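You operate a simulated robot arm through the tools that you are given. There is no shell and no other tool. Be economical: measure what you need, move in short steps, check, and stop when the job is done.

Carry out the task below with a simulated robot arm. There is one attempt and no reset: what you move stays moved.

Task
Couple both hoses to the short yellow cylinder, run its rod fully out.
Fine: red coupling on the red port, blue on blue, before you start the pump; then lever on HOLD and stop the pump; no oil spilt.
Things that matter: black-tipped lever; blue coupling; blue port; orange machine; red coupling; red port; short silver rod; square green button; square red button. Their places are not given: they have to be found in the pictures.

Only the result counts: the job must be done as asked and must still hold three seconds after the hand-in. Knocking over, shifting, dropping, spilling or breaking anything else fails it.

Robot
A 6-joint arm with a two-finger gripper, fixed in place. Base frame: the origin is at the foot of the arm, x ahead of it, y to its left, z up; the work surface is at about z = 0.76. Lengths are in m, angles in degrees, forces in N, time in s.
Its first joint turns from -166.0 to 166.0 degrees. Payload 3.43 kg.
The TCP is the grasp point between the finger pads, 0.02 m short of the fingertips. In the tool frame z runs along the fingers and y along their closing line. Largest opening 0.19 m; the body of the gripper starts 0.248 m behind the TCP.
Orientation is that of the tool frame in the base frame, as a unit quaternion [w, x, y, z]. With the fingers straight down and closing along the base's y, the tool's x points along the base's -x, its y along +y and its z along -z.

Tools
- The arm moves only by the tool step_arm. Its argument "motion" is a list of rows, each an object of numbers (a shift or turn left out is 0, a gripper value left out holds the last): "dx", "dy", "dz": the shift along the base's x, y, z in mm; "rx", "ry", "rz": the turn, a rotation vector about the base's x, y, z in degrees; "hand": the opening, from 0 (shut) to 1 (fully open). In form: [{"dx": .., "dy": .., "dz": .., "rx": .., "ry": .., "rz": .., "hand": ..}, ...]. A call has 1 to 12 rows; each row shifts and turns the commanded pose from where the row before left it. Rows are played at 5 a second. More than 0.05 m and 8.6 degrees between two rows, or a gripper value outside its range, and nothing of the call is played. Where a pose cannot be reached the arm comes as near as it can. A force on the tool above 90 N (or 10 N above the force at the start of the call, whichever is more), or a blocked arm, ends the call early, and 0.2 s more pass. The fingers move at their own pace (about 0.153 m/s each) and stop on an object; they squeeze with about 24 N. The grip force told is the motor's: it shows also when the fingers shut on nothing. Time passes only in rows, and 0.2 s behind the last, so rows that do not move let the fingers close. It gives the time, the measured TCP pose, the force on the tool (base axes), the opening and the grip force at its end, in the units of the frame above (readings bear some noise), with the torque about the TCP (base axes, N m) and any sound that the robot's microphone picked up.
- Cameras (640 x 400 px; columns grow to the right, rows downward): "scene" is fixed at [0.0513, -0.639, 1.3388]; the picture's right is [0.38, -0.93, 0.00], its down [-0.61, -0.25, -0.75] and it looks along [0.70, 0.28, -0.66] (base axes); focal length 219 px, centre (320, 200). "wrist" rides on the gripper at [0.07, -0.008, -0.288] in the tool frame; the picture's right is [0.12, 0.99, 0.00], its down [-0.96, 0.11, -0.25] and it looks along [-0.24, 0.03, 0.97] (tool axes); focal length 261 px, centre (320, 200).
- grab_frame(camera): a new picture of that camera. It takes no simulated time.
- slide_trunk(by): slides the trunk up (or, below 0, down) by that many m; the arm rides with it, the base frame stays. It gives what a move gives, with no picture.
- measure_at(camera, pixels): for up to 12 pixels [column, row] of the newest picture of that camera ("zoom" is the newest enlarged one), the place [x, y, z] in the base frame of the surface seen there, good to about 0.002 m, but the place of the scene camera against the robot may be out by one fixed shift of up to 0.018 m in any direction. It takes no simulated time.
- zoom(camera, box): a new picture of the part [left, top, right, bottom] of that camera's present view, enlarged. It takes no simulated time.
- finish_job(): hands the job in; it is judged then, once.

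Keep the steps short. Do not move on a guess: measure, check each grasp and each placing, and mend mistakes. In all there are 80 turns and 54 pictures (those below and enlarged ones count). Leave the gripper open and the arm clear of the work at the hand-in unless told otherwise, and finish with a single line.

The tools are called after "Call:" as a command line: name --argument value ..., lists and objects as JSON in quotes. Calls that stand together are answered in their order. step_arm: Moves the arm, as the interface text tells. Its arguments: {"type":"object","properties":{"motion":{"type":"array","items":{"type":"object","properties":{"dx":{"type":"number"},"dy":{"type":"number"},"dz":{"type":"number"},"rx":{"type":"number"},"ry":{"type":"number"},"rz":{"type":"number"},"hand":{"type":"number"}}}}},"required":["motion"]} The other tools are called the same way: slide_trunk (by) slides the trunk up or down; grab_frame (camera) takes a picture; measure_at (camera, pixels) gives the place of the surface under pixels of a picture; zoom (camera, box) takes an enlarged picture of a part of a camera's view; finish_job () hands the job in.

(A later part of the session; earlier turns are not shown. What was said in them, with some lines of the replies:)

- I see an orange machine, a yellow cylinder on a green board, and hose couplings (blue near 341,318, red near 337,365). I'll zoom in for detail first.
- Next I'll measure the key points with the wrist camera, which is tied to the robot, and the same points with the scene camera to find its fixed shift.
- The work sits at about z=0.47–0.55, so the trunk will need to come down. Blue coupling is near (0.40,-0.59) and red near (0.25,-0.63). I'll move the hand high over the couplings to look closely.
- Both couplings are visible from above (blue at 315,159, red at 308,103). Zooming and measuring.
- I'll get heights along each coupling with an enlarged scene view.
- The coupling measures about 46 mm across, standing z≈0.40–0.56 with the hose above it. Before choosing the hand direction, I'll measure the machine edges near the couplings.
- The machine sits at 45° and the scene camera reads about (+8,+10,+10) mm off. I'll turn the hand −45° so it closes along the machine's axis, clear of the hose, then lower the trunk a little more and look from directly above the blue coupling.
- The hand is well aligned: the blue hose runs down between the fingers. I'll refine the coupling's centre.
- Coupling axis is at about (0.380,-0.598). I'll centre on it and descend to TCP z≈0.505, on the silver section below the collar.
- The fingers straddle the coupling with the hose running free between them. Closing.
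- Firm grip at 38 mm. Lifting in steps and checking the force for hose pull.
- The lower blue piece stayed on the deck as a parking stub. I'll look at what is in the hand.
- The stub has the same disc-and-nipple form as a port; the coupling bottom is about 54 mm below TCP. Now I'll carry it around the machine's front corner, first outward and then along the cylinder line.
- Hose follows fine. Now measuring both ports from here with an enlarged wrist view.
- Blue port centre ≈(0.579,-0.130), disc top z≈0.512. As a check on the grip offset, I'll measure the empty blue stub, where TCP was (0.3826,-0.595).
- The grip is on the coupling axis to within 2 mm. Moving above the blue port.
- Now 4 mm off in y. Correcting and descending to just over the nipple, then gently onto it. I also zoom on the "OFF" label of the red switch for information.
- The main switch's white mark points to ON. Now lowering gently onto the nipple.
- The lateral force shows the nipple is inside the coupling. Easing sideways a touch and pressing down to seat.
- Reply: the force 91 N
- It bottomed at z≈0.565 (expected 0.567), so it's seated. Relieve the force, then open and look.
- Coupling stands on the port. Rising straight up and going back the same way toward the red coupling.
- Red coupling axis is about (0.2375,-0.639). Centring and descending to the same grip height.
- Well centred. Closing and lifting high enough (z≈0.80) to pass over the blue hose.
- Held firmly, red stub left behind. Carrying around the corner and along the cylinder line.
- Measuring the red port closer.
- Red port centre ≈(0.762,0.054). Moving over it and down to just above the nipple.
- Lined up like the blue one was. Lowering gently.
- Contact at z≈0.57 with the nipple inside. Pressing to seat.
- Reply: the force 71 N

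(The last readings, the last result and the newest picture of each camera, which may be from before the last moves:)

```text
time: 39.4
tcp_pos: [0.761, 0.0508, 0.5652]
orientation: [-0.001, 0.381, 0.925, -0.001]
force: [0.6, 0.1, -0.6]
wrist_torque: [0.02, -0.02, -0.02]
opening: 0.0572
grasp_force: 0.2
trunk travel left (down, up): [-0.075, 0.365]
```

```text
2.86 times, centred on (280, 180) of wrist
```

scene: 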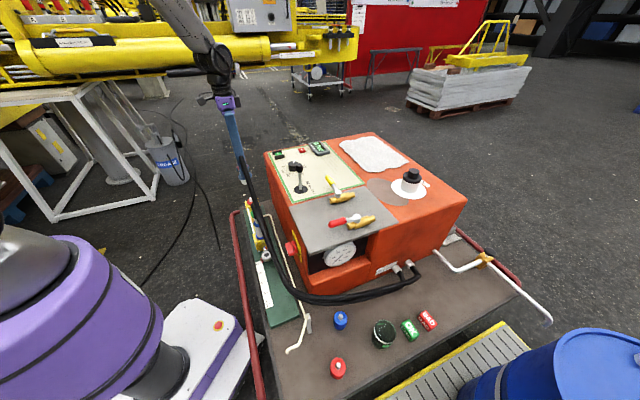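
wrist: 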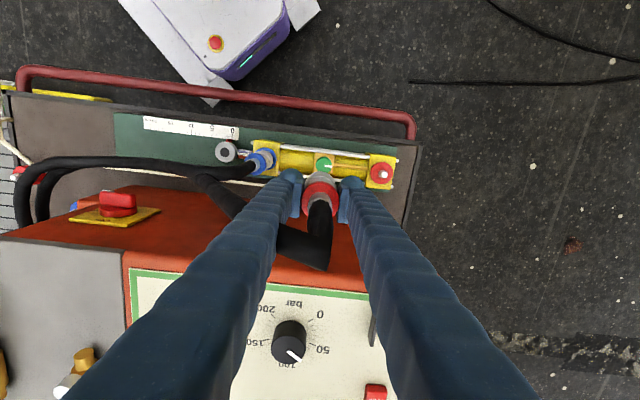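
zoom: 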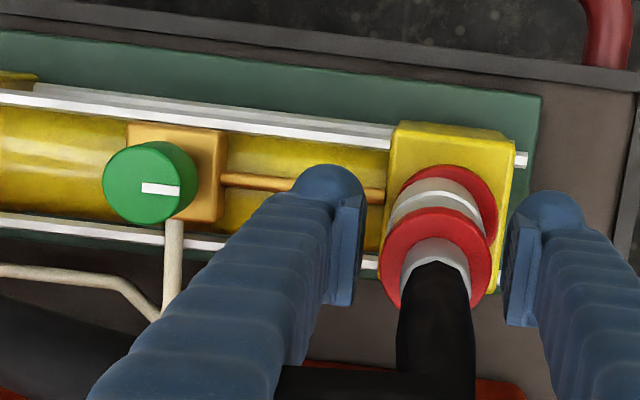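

Both couplings sit at the same height. Rising clear, then viewing the control panel.

Call:
step_arm --motion '[{"dz": 30}, {"dz": 45}, {"dz": 45}, {"dz": 45}, {"dz": 45}, {"dz": 45}, {"dz": 45}, {"dz": 45}, {"dz": 45}, {"dx": 15, "dy": -40}, {"dx": 15, "dy": -45, "hand": 1}, {"dx": 10, "dy": -45}]'

Call:
grab_frame --camera "wrist"

```text
time: 42.0
tcp_pos: [0.8012, -0.0802, 0.9547]
orientation: [0.0, 0.381, 0.924, -0.001]
force: [0.2, -0.5, 0.6]
wrist_torque: [0.02, -0.05, 0.02]
opening: 0.1902
grasp_force: 0.0
trunk travel left (down, up): [-0.075, 0.365]
```

```text
12 pictures are left
```

wrist: 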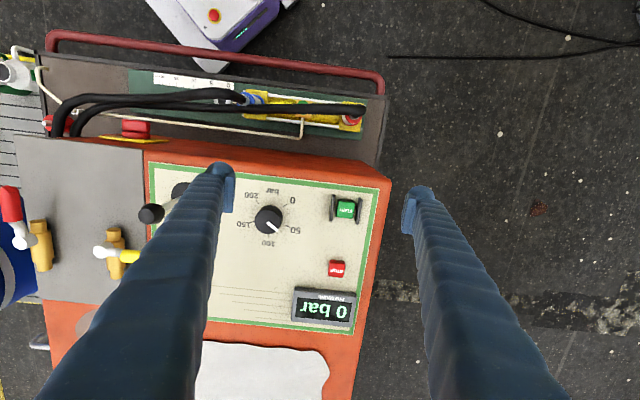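

Call:
zoom --camera "wrist" --box '[320, 185, 370, 225]'

Call:
measure_at --camera "zoom" --pixels '[[330, 240], [240, 160], [400, 160], [320, 320], [150, 200], [180, 260], [475, 230], [450, 130], [500, 330], [320, 200]]'

Call:
measure_at --camera "wrist" --pixels '[[337, 269], [330, 265], [344, 270], [151, 214], [146, 216], [180, 190], [338, 262], [338, 275], [356, 260]]'

```text
10.00 times, centred on (345, 205) of wrist
```

zoom: 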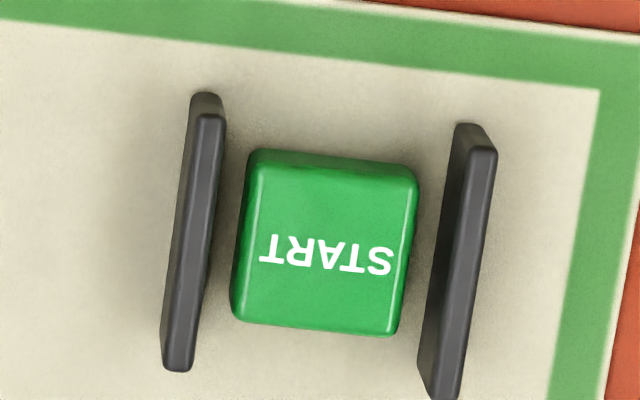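

```text
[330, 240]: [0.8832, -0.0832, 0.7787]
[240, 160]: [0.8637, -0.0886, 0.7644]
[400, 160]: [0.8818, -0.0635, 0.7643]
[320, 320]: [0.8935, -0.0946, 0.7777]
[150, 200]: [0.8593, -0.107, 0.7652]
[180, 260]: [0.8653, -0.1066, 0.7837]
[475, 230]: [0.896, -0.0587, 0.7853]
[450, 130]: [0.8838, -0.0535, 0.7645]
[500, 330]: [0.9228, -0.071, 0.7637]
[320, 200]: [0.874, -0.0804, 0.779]
```

```text
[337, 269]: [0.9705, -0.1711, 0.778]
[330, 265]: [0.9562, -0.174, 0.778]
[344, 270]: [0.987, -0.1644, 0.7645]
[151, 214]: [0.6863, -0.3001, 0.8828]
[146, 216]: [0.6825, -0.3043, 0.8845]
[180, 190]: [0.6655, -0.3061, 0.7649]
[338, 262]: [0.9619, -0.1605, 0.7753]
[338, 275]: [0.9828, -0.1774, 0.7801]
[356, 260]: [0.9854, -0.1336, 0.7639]
```

Button centre ≈(0.882,-0.083), top z≈0.778, guard bars leave about 45 mm; closed fingers (32 mm) fit in the present orientation. Measuring lever base, knob and labels in the last scene picture.

Call:
measure_at --camera "scene" --pixels '[[294.5, 189], [308, 189], [301, 193], [301, 186], [299, 166], [295, 168], [300, 180], [308, 183], [310.5, 188], [314, 193], [300, 176]]'

```text
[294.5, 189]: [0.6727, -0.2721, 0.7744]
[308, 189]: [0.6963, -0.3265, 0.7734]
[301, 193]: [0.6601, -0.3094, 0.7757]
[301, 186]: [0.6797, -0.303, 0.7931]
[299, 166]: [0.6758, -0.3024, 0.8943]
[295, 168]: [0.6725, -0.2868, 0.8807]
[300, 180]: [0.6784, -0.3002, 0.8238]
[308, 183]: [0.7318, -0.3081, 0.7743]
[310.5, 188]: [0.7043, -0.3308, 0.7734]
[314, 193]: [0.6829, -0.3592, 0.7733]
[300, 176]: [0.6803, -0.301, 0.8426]
```

The lever stands upright, i.e. on HOLD; OUT lies toward (−x,−y). Both hoses are on, so I go over START with closed fingers to just above the guards.

Call:
step_arm --motion '[{"dx": 40, "dy": -1, "hand": 0}, {"dx": 41, "dy": -2}, {"dz": -40}, {"dz": -40}, {"dz": -35}, {"dz": -20}, {}, {}]'

Call:
grab_frame --camera "wrist"

```text
time: 43.8
tcp_pos: [0.8826, -0.0784, 0.8202]
orientation: [-0.001, 0.382, 0.924, 0.0]
force: [-0.2, -0.1, 0.2]
wrist_torque: [-0.01, 0.0, 0.02]
opening: 0.0002
grasp_force: 23.6
trunk travel left (down, up): [-0.075, 0.365]
```

```text
10 pictures are left
```

wrist: 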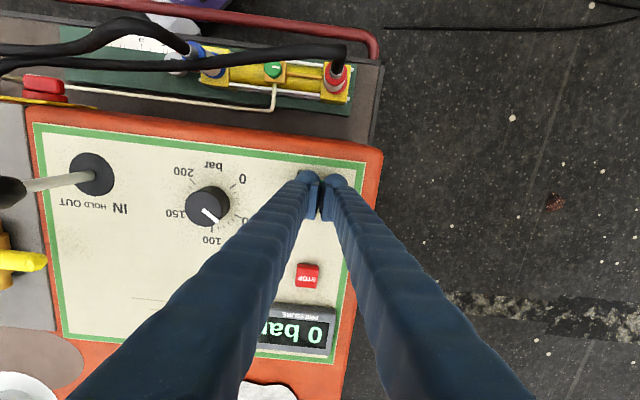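

Hand is over START; small y correction, then pressing gently (contact expected near TCP z 0.798).

Call:
step_arm --motion '[{"dy": -3, "dz": -7}, {"dz": -7}, {"dz": -5}, {"dz": -4}, {"dz": -3}, {}]'

```text
time: 45.2
tcp_pos: [0.883, -0.0837, 0.7965]
orientation: [0.002, 0.383, 0.924, 0.0]
force: [-3.0, -5.2, 31.6]
wrist_torque: [0.08, -0.05, 0.02]
opening: 0.0059
grasp_force: 34.1
trunk travel left (down, up): [-0.075, 0.365]
```

Contact at 32 N, no sound yet; pressing a few mm more.

Call:
step_arm --motion '[{"dz": -2}, {"dz": -2}, {}]'

```text
time: 46.0
tcp_pos: [0.8833, -0.0836, 0.797]
orientation: [0.005, 0.382, 0.924, 0.001]
force: [4.2, -8.5, 63.5]
wrist_torque: [-0.02, -0.07, -0.04]
opening: 0.0059
grasp_force: 33.4
trunk travel left (down, up): [-0.075, 0.365]
```

It is not travelling further. I'll ease off and look whether the pump started.

Call:
step_arm --motion '[{"dz": 6}, {"dz": 20}, {"dz": 30}, {"dz": 30}, {}]'

Call:
zoom --camera "scene" --box '[240, 130, 360, 230]'

```text
time: 47.2
tcp_pos: [0.8835, -0.0827, 0.8746]
orientation: [-0.001, 0.382, 0.924, 0.0]
force: [-0.6, 0.0, 0.8]
wrist_torque: [-0.04, -0.02, 0.0]
opening: 0.0
grasp_force: 34.6
trunk travel left (down, up): [-0.075, 0.365]
```

```text
4.00 times, centred on (300, 180) of scene
```

zoom: 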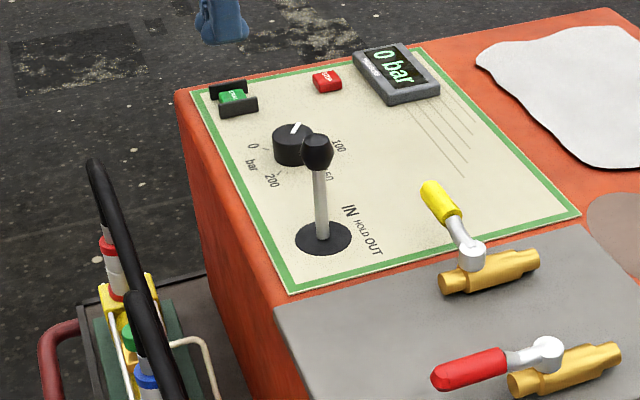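

Display reads 0 bar with the lever on HOLD, which proves nothing about the pump. I'll straddle the lever knob and test: hand to above (0.683,-0.306).

Call:
step_arm --motion '[{"dz": 45, "hand": 0.45}, {"dz": 45}, {"dz": 30}, {"dx": -33, "dy": -37}, {"dx": -33, "dy": -37}, {"dx": -33, "dy": -37}, {"dx": -33, "dy": -37}, {"dx": -33, "dy": -37}, {"dx": -33, "dy": -37}, {}]'

Call:
grab_frame --camera "wrist"

```text
time: 49.4
tcp_pos: [0.6818, -0.3085, 0.9998]
orientation: [0.0, 0.382, 0.924, 0.0]
force: [-0.6, -0.2, 0.3]
wrist_torque: [0.1, -0.03, 0.02]
opening: 0.0858
grasp_force: 0.1
trunk travel left (down, up): [-0.075, 0.365]
```

```text
8 pictures are left
```

wrist: 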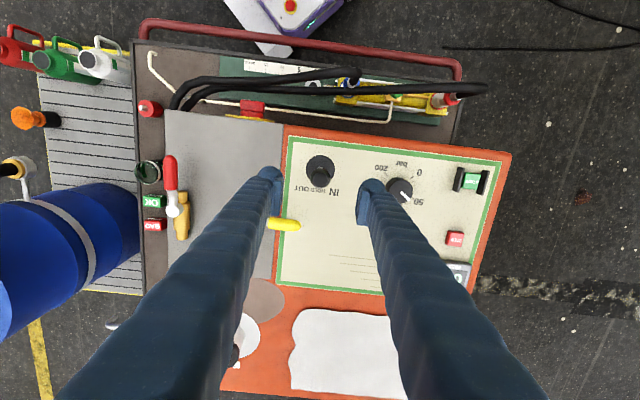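

Call:
measure_at --camera "wrist" --pixels '[[320, 177], [312, 178], [328, 178], [320, 170], [320, 185], [320, 160], [308, 165], [332, 165], [470, 181], [455, 239]]'

```text
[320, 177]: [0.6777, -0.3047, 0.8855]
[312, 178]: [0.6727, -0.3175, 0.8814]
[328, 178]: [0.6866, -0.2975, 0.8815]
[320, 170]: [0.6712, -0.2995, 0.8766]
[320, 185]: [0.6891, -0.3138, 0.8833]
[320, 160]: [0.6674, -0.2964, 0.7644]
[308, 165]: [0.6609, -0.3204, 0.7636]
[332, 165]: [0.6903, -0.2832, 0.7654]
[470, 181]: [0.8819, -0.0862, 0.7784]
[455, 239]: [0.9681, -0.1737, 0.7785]
```

Hand is centred over the knob (0.680,-0.3065, top 0.886). Descending around it with a narrower opening.

Call:
step_arm --motion '[{"dz": -40, "hand": 0.33}, {"dz": -40}, {"dz": -35}, {"dz": -22}, {}]'

Call:
step_arm --motion '[{"dx": -6, "dy": -6}, {"dx": -6, "dy": -6}, {"dx": -6, "dy": -6}, {"dx": -6, "dy": -6}, {"dx": -6, "dy": -6}, {}]'

Call:
zoom --camera "scene" --box '[230, 130, 350, 270]'

```text
time: 50.6
tcp_pos: [0.6859, -0.3058, 0.8629]
orientation: [0.0, 0.382, 0.924, 0.0]
force: [-0.2, -0.9, 0.1]
wrist_torque: [0.03, 0.03, -0.01]
opening: 0.0625
grasp_force: 0.1
trunk travel left (down, up): [-0.075, 0.365]
```

```text
time: 52.0
tcp_pos: [0.6553, -0.3368, 0.8597]
orientation: [0.0, 0.382, 0.924, 0.001]
force: [0.1, -0.7, 0.4]
wrist_torque: [0.0, -0.01, -0.01]
opening: 0.0625
grasp_force: 0.0
trunk travel left (down, up): [-0.075, 0.365]
```

```text
2.86 times, centred on (290, 200) of scene
```

zoom: 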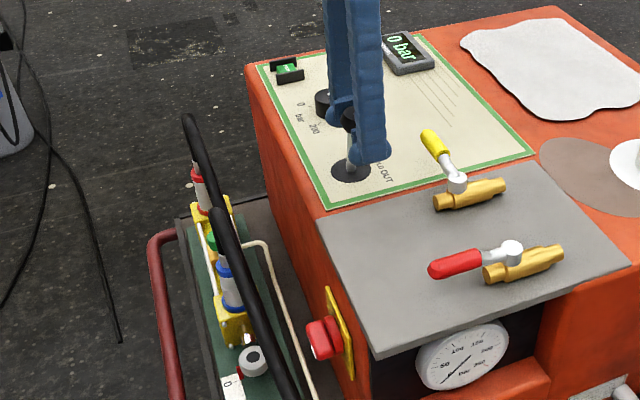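

The lever tilts with light force, rod still at 0. Pushing on toward OUT.

Call:
step_arm --motion '[{"dx": -5, "dy": -5}, {"dx": -5, "dy": -5}, {"dx": -5, "dy": -5}, {"dx": -5, "dy": -5}, {}, {}]'

Call:
grab_frame --camera "scene"

```text
time: 53.4
tcp_pos: [0.6364, -0.3536, 0.8594]
orientation: [0.0, 0.382, 0.924, -0.001]
force: [12.6, 15.6, -1.1]
wrist_torque: [0.1, -0.07, 0.05]
opening: 0.0741
grasp_force: 9.7
trunk travel left (down, up): [-0.075, 0.365]
```

```text
6 pictures are left
```

scene: 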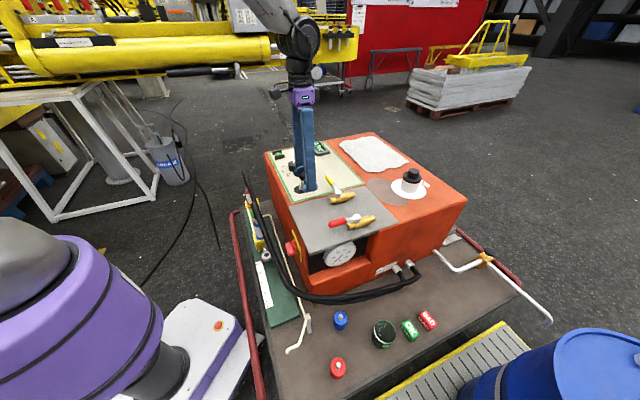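

The lever is at its end stop (OUT), yet the rod hasn't moved, so START didn't take: the closed fingertip pair with its bulges is wider than the guard gap. I'll press with one finger only, the other hanging beyond the machine's edge. First leave the lever in place and rise.

Call:
step_arm --motion '[{"dx": 6, "dy": 6}, {"dx": 3, "dy": 3}, {"dz": 40}, {"dz": 45}, {"dz": 45, "hand": 0.63}, {"dx": 33, "dy": 35}, {"dx": 33, "dy": 35}, {"dx": 33, "dy": 35}, {"dx": 33, "dy": 35}, {"dx": 33, "dy": 35}, {"dx": 33, "dy": 35}]'

Call:
step_arm --motion '[{"dx": 33, "dy": 35}, {"dx": 30, "dy": 35}, {"dx": 27, "dy": 32}, {"dz": -40}, {"dz": -40}, {"dz": -30}, {}, {}]'

Call:
grab_frame --camera "wrist"

```text
time: 55.8
tcp_pos: [0.8427, -0.1399, 0.9894]
orientation: [-0.001, 0.383, 0.924, 0.0]
force: [-0.3, -0.2, -0.8]
wrist_torque: [0.02, 0.01, -0.01]
opening: 0.1195
grasp_force: 0.0
trunk travel left (down, up): [-0.075, 0.365]
```

```text
time: 57.6
tcp_pos: [0.9307, -0.0353, 0.8774]
orientation: [-0.001, 0.382, 0.924, 0.001]
force: [-0.2, -0.1, 0.4]
wrist_torque: [-0.01, 0.0, -0.01]
opening: 0.1196
grasp_force: 0.1
trunk travel left (down, up): [-0.075, 0.365]
```

```text
5 pictures are left
```

wrist: 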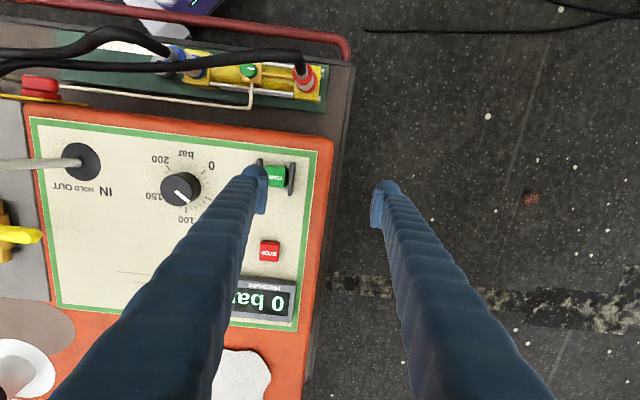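

The lever stays on the OUT side. Checking the button against the finger position in this picture.

Call:
measure_at --camera "wrist" --pixels '[[272, 176], [276, 176], [280, 176], [284, 176], [287, 176], [290, 176], [292, 180], [276, 168], [276, 186], [269, 170], [260, 163], [264, 166]]'

```text
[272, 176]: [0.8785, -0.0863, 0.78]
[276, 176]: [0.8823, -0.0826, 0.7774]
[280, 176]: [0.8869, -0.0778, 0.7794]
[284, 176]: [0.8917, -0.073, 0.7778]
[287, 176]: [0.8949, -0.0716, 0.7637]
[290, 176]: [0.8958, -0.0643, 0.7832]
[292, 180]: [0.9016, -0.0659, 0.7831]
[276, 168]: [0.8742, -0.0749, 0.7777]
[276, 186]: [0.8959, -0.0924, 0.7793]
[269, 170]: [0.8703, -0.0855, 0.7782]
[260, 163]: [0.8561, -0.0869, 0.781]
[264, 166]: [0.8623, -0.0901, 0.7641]
```

Button spans 0.555–0.580 along the axis, guards at 0.545 and 0.588; the finger needs +7 mm along the axis. Shifting and pressing with the single finger.

Call:
step_arm --motion '[{"dx": 5, "dy": 5}, {"dz": -35}, {"dz": -25}, {"dz": -12}, {}]'

Call:
step_arm --motion '[{"dz": -4}, {"dz": -4}, {"dz": -3}, {}]'

```text
time: 58.8
tcp_pos: [0.9371, -0.0298, 0.8079]
orientation: [0.0, 0.381, 0.925, 0.0]
force: [0.1, 0.4, 1.1]
wrist_torque: [0.02, -0.02, 0.0]
opening: 0.1198
grasp_force: 0.0
trunk travel left (down, up): [-0.075, 0.365]
```

```text
time: 59.8
tcp_pos: [0.9381, -0.0303, 0.7963]
orientation: [0.0, 0.381, 0.925, 0.0]
force: [-0.2, -0.5, 0.0]
wrist_torque: [-0.01, 0.02, 0.01]
opening: 0.1197
grasp_force: 0.1
trunk travel left (down, up): [-0.075, 0.365]
```

No contact yet; continuing down in small steps.

Call:
step_arm --motion '[{"dx": -1.5, "dy": -1.5, "dz": -2}, {"dz": -2}, {"dz": -2}, {"dz": -2}, {}]'

```text
time: 61.0
tcp_pos: [0.9354, -0.0316, 0.7892]
orientation: [0.0, 0.383, 0.924, -0.001]
force: [0.6, -0.3, 2.9]
wrist_torque: [-0.15, 0.15, 0.04]
opening: 0.1195
grasp_force: 0.0
trunk travel left (down, up): [-0.075, 0.365]
heard: click
```

A click – START pressed. Rising straight up and heading back above the lever while the rod runs.

Call:
step_arm --motion '[{"dz": 15}, {"dz": 40}, {"dz": 45}, {"dz": 45}, {"dz": 45}, {"dx": -30, "dy": -32, "hand": 0.33}, {"dx": -33, "dy": -35}, {"dx": -33, "dy": -35}, {"dx": -33, "dy": -35}]'

Call:
zoom --camera "scene" --box '[230, 130, 370, 330]'

```text
time: 63.0
tcp_pos: [0.8115, -0.1684, 0.9793]
orientation: [-0.001, 0.382, 0.924, -0.002]
force: [0.1, 0.2, -1.2]
wrist_torque: [-0.08, 0.01, -0.03]
opening: 0.0625
grasp_force: 0.1
trunk travel left (down, up): [-0.075, 0.365]
```

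```text
2.00 times, centred on (300, 230) of scene
```

zoom: 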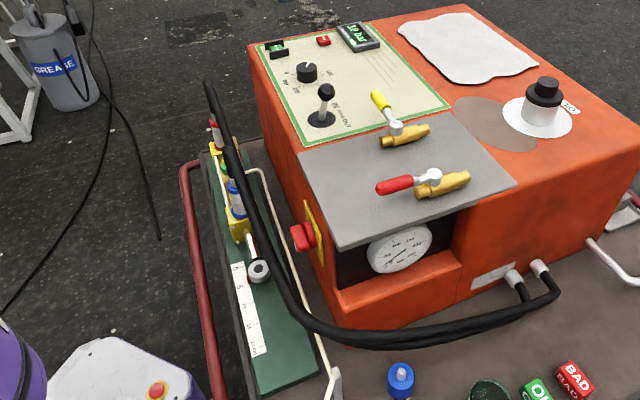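

The rod is moving out. Moving above the lever's OUT position and letting time pass.

Call:
step_arm --motion '[{"dx": -33, "dy": -35}, {"dx": -33, "dy": -35}, {"dx": -33, "dy": -35}, {"dx": -33, "dy": -35}, {"dx": -34, "dy": -36}, {}, {}, {}, {}, {}, {}, {}]'

Call:
step_arm --motion '[{}, {}, {}, {}, {}, {}, {}, {}, {}, {}, {}, {}]'

Call:
step_arm --motion '[{}, {}, {}, {}, {}, {}, {}, {}, {}, {}, {}, {}]'

Call:
zoom --camera "scene" --box '[230, 130, 370, 330]'

```text
time: 65.6
tcp_pos: [0.638, -0.3453, 0.9766]
orientation: [0.0, 0.381, 0.924, 0.001]
force: [-0.4, -0.5, 0.4]
wrist_torque: [-0.02, 0.0, 0.03]
opening: 0.0626
grasp_force: 0.1
trunk travel left (down, up): [-0.075, 0.365]
```

```text
time: 68.2
tcp_pos: [0.6386, -0.3446, 0.9761]
orientation: [0.0, 0.382, 0.924, 0.0]
force: [0.6, -0.3, -0.8]
wrist_torque: [0.01, 0.0, 0.0]
opening: 0.0627
grasp_force: 0.1
trunk travel left (down, up): [-0.075, 0.365]
```

```text
time: 70.8
tcp_pos: [0.6381, -0.345, 0.9771]
orientation: [0.0, 0.382, 0.924, 0.0]
force: [0.2, 0.0, 0.0]
wrist_torque: [0.02, -0.01, 0.02]
opening: 0.0626
grasp_force: 0.0
trunk travel left (down, up): [-0.075, 0.365]
```

```text
2.00 times, centred on (300, 230) of scene
```

zoom: 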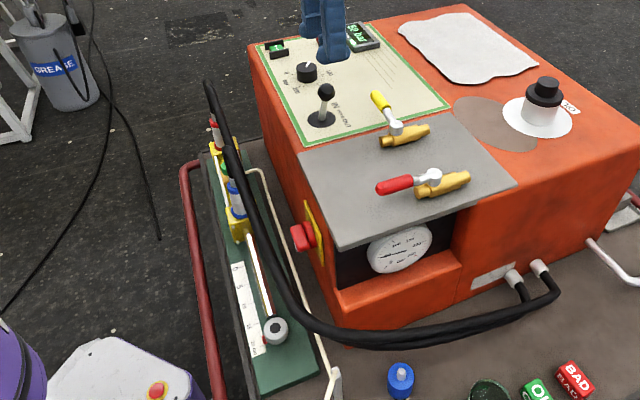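

The rod is far out and the gauge needle has risen (stalled at the end). I'll let 5 more seconds pass to be sure, and then check before touching the lever.

Call:
measure_at --camera "zoom" --pixels '[[275, 330], [275, 322], [240, 215]]'

Call:
step_arm --motion '[{}, {}, {}, {}, {}, {}, {}, {}, {}, {}, {}, {}]'

Call:
step_arm --motion '[{}, {}, {}, {}, {}, {}, {}, {}, {}, {}, {}, {}]'

Call:
zoom --camera "scene" --box '[230, 130, 370, 330]'

Call:
measure_at --camera "zoom" --pixels '[[275, 330], [275, 322], [240, 215], [324, 92], [328, 92], [325, 100], [326, 86]]'

```text
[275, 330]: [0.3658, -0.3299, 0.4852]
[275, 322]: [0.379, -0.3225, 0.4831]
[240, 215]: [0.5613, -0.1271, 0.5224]
```

```text
time: 73.4
tcp_pos: [0.6388, -0.3452, 0.9763]
orientation: [0.001, 0.381, 0.924, 0.0]
force: [-0.3, -0.7, -1.1]
wrist_torque: [-0.03, -0.01, -0.01]
opening: 0.0627
grasp_force: 0.0
trunk travel left (down, up): [-0.075, 0.365]
```

```text
time: 76.0
tcp_pos: [0.6386, -0.3438, 0.976]
orientation: [0.0, 0.383, 0.924, -0.001]
force: [0.1, -0.2, 1.2]
wrist_torque: [0.03, -0.02, -0.03]
opening: 0.0628
grasp_force: 0.0
trunk travel left (down, up): [-0.075, 0.365]
```

```text
2.00 times, centred on (300, 230) of scene
```

zoom: 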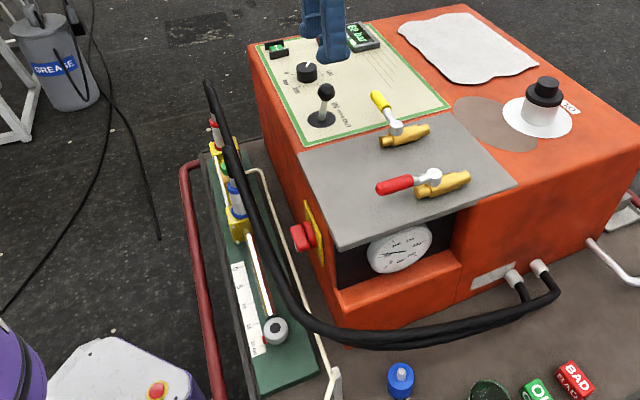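

```text
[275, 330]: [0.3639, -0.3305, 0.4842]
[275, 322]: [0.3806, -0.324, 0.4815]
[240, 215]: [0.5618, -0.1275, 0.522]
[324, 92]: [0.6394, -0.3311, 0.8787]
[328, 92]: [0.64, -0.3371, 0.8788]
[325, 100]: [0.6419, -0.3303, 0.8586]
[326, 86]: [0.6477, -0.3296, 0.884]
```

The rod end has not moved in 5 s: fully out. Now bringing the lever back: straddle the knob at (0.650,-0.3365).

Call:
step_arm --motion '[{"dx": 11.4, "dy": 7.8}, {"dz": -40}, {"dz": -40}, {"dz": -20}, {"dz": -13}, {}]'

Call:
step_arm --motion '[{"dx": 6, "dy": 6}, {"dx": 6, "dy": 6}, {"dx": 6, "dy": 6}, {"dx": 6, "dy": 6}, {"dx": 6, "dy": 6}, {}]'

```text
time: 77.4
tcp_pos: [0.6517, -0.3389, 0.865]
orientation: [0.0, 0.381, 0.924, -0.001]
force: [-0.6, -0.7, 0.7]
wrist_torque: [-0.02, 0.03, -0.04]
opening: 0.0626
grasp_force: 0.2
trunk travel left (down, up): [-0.075, 0.365]
```

```text
time: 78.8
tcp_pos: [0.6828, -0.307, 0.8666]
orientation: [0.0, 0.383, 0.924, 0.0]
force: [-0.3, 0.5, 0.4]
wrist_torque: [-0.03, 0.0, 0.0]
opening: 0.0626
grasp_force: 0.6
trunk travel left (down, up): [-0.075, 0.365]
```

At the HOLD centre (within 2 mm). Closing on the knob to centre the lever exactly.

Call:
step_arm --motion '[{"dx": -1, "dy": -1, "hand": 0.1}, {}, {}, {}]'

```text
time: 79.8
tcp_pos: [0.6824, -0.3078, 0.866]
orientation: [0.0, 0.382, 0.924, 0.0]
force: [2.7, 2.7, -0.1]
wrist_torque: [0.17, -0.28, 0.0]
opening: 0.0297
grasp_force: 45.7
trunk travel left (down, up): [-0.075, 0.365]
```

The knob is held at the HOLD centre. Opening, rising, and going to the STOP side. I'll use one finger (the far one) with a slight 5° tilt, since STOP is near the limit of reach.

Call:
step_arm --motion '[{"hand": 0.33}, {}, {}, {"dz": 40}, {"dz": 40}, {"dz": 35}, {"dx": 40, "dy": 14.7, "hand": 0.63}, {"dx": 40, "dy": 14.7}, {"dx": 40, "dy": 14.7}, {"dx": 40, "dy": 14.7}, {"dx": 40, "dy": 14.7}, {"dx": 40, "dy": 14.7, "rx": -3.5, "ry": 3.5}]'

Call:
step_arm --motion '[{"dz": -40}, {"dz": -40}, {"dz": -30}, {}, {}]'

Call:
grab_frame --camera "wrist"

```text
time: 82.4
tcp_pos: [0.9208, -0.2209, 0.9784]
orientation: [-0.02, 0.382, 0.923, -0.042]
force: [0.8, -1.2, -0.5]
wrist_torque: [0.22, 0.37, -0.05]
opening: 0.1197
grasp_force: 0.0
trunk travel left (down, up): [-0.075, 0.365]
```

```text
time: 83.6
tcp_pos: [0.9196, -0.2183, 0.8699]
orientation: [-0.016, 0.382, 0.923, -0.039]
force: [-0.3, 0.3, -0.9]
wrist_torque: [-0.02, -0.01, 0.02]
opening: 0.1198
grasp_force: 0.1
trunk travel left (down, up): [-0.075, 0.365]
```

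```text
1 pictures are left
```

wrist: 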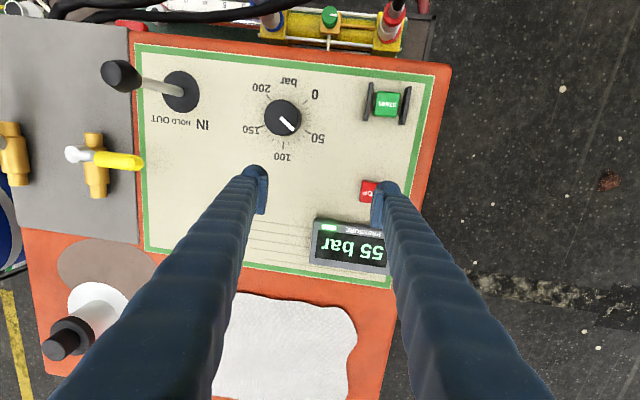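

Checking lever and STOP positions in this picture; display reads 55 bar.

Call:
measure_at --camera "wrist" --pixels '[[120, 76], [112, 76], [129, 76], [120, 66], [182, 93], [166, 86], [199, 93], [368, 190], [361, 191], [375, 182], [368, 181], [368, 200]]'

```text
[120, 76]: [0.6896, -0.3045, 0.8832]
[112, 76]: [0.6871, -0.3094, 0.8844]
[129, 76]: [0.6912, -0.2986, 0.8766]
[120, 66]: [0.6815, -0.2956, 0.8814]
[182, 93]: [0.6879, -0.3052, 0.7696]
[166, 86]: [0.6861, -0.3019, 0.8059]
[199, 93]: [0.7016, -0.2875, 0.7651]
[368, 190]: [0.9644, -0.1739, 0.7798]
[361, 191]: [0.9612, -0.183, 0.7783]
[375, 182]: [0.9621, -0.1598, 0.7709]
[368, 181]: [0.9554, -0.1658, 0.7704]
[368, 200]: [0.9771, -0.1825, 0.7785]
```

Lever is upright on HOLD. STOP centre is under the far finger. Pressing down.

Call:
step_arm --motion '[{"dz": -35}, {"dz": -22}, {"dz": -5}, {"dz": -3}, {"dz": -3}, {"dz": -3}, {}]'

```text
time: 85.2
tcp_pos: [0.9206, -0.2203, 0.7984]
orientation: [-0.016, 0.381, 0.923, -0.04]
force: [0.4, 0.9, 1.5]
wrist_torque: [0.1, -0.1, 0.04]
opening: 0.12
grasp_force: 0.5
trunk travel left (down, up): [-0.075, 0.365]
```

Light contact, no click yet; a little further.

Call:
step_arm --motion '[{"dz": -2}, {"dz": -2}, {"dz": -2}, {}]'

```text
time: 86.2
tcp_pos: [0.9209, -0.22, 0.7935]
orientation: [-0.017, 0.381, 0.923, -0.04]
force: [-2.5, 2.4, 6.7]
wrist_torque: [0.35, -0.29, 0.19]
opening: 0.1198
grasp_force: 0.4
trunk travel left (down, up): [-0.075, 0.365]
heard: click
```

Click – STOP pressed. Rising, straightening and moving clear with the hand open.

Call:
step_arm --motion '[{"dz": 15}, {"dz": 40}, {"dz": 45}, {"dz": 45}, {"dz": 45, "rx": 3.5, "ry": -3.5}, {"dz": 45, "hand": 1}, {"dz": 40}, {"dx": -20, "dy": -40}, {"dx": -20, "dy": -40}, {"dx": -20, "dy": -40}, {"dx": -20, "dy": -40}, {}]'

Call:
zoom --camera "scene" --box '[230, 130, 370, 280]'

```text
time: 88.8
tcp_pos: [0.8388, -0.3838, 1.0682]
orientation: [0.0, 0.382, 0.924, 0.001]
force: [-0.9, -0.4, 0.4]
wrist_torque: [0.12, -0.04, 0.0]
opening: 0.1899
grasp_force: 0.1
trunk travel left (down, up): [-0.075, 0.365]
```

```text
2.67 times, centred on (300, 205) of scene
```

zoom: 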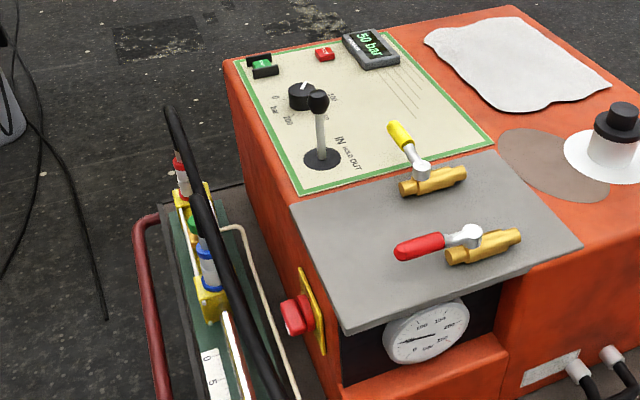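

The lever is upright on HOLD, the rod is out, both couplings are on their ports, and the pressure is decaying with the pump off (55 to 50 bar). The hand is open and clear, so I'm handing in.

Call:
finish_job

```text
The job is handed in.
```

Job handed in: red coupling on red and blue on blue before the pump start, rod fully out, lever upright on HOLD, STOP pressed (it clicked), no oil seen spilt, hand open and clear.
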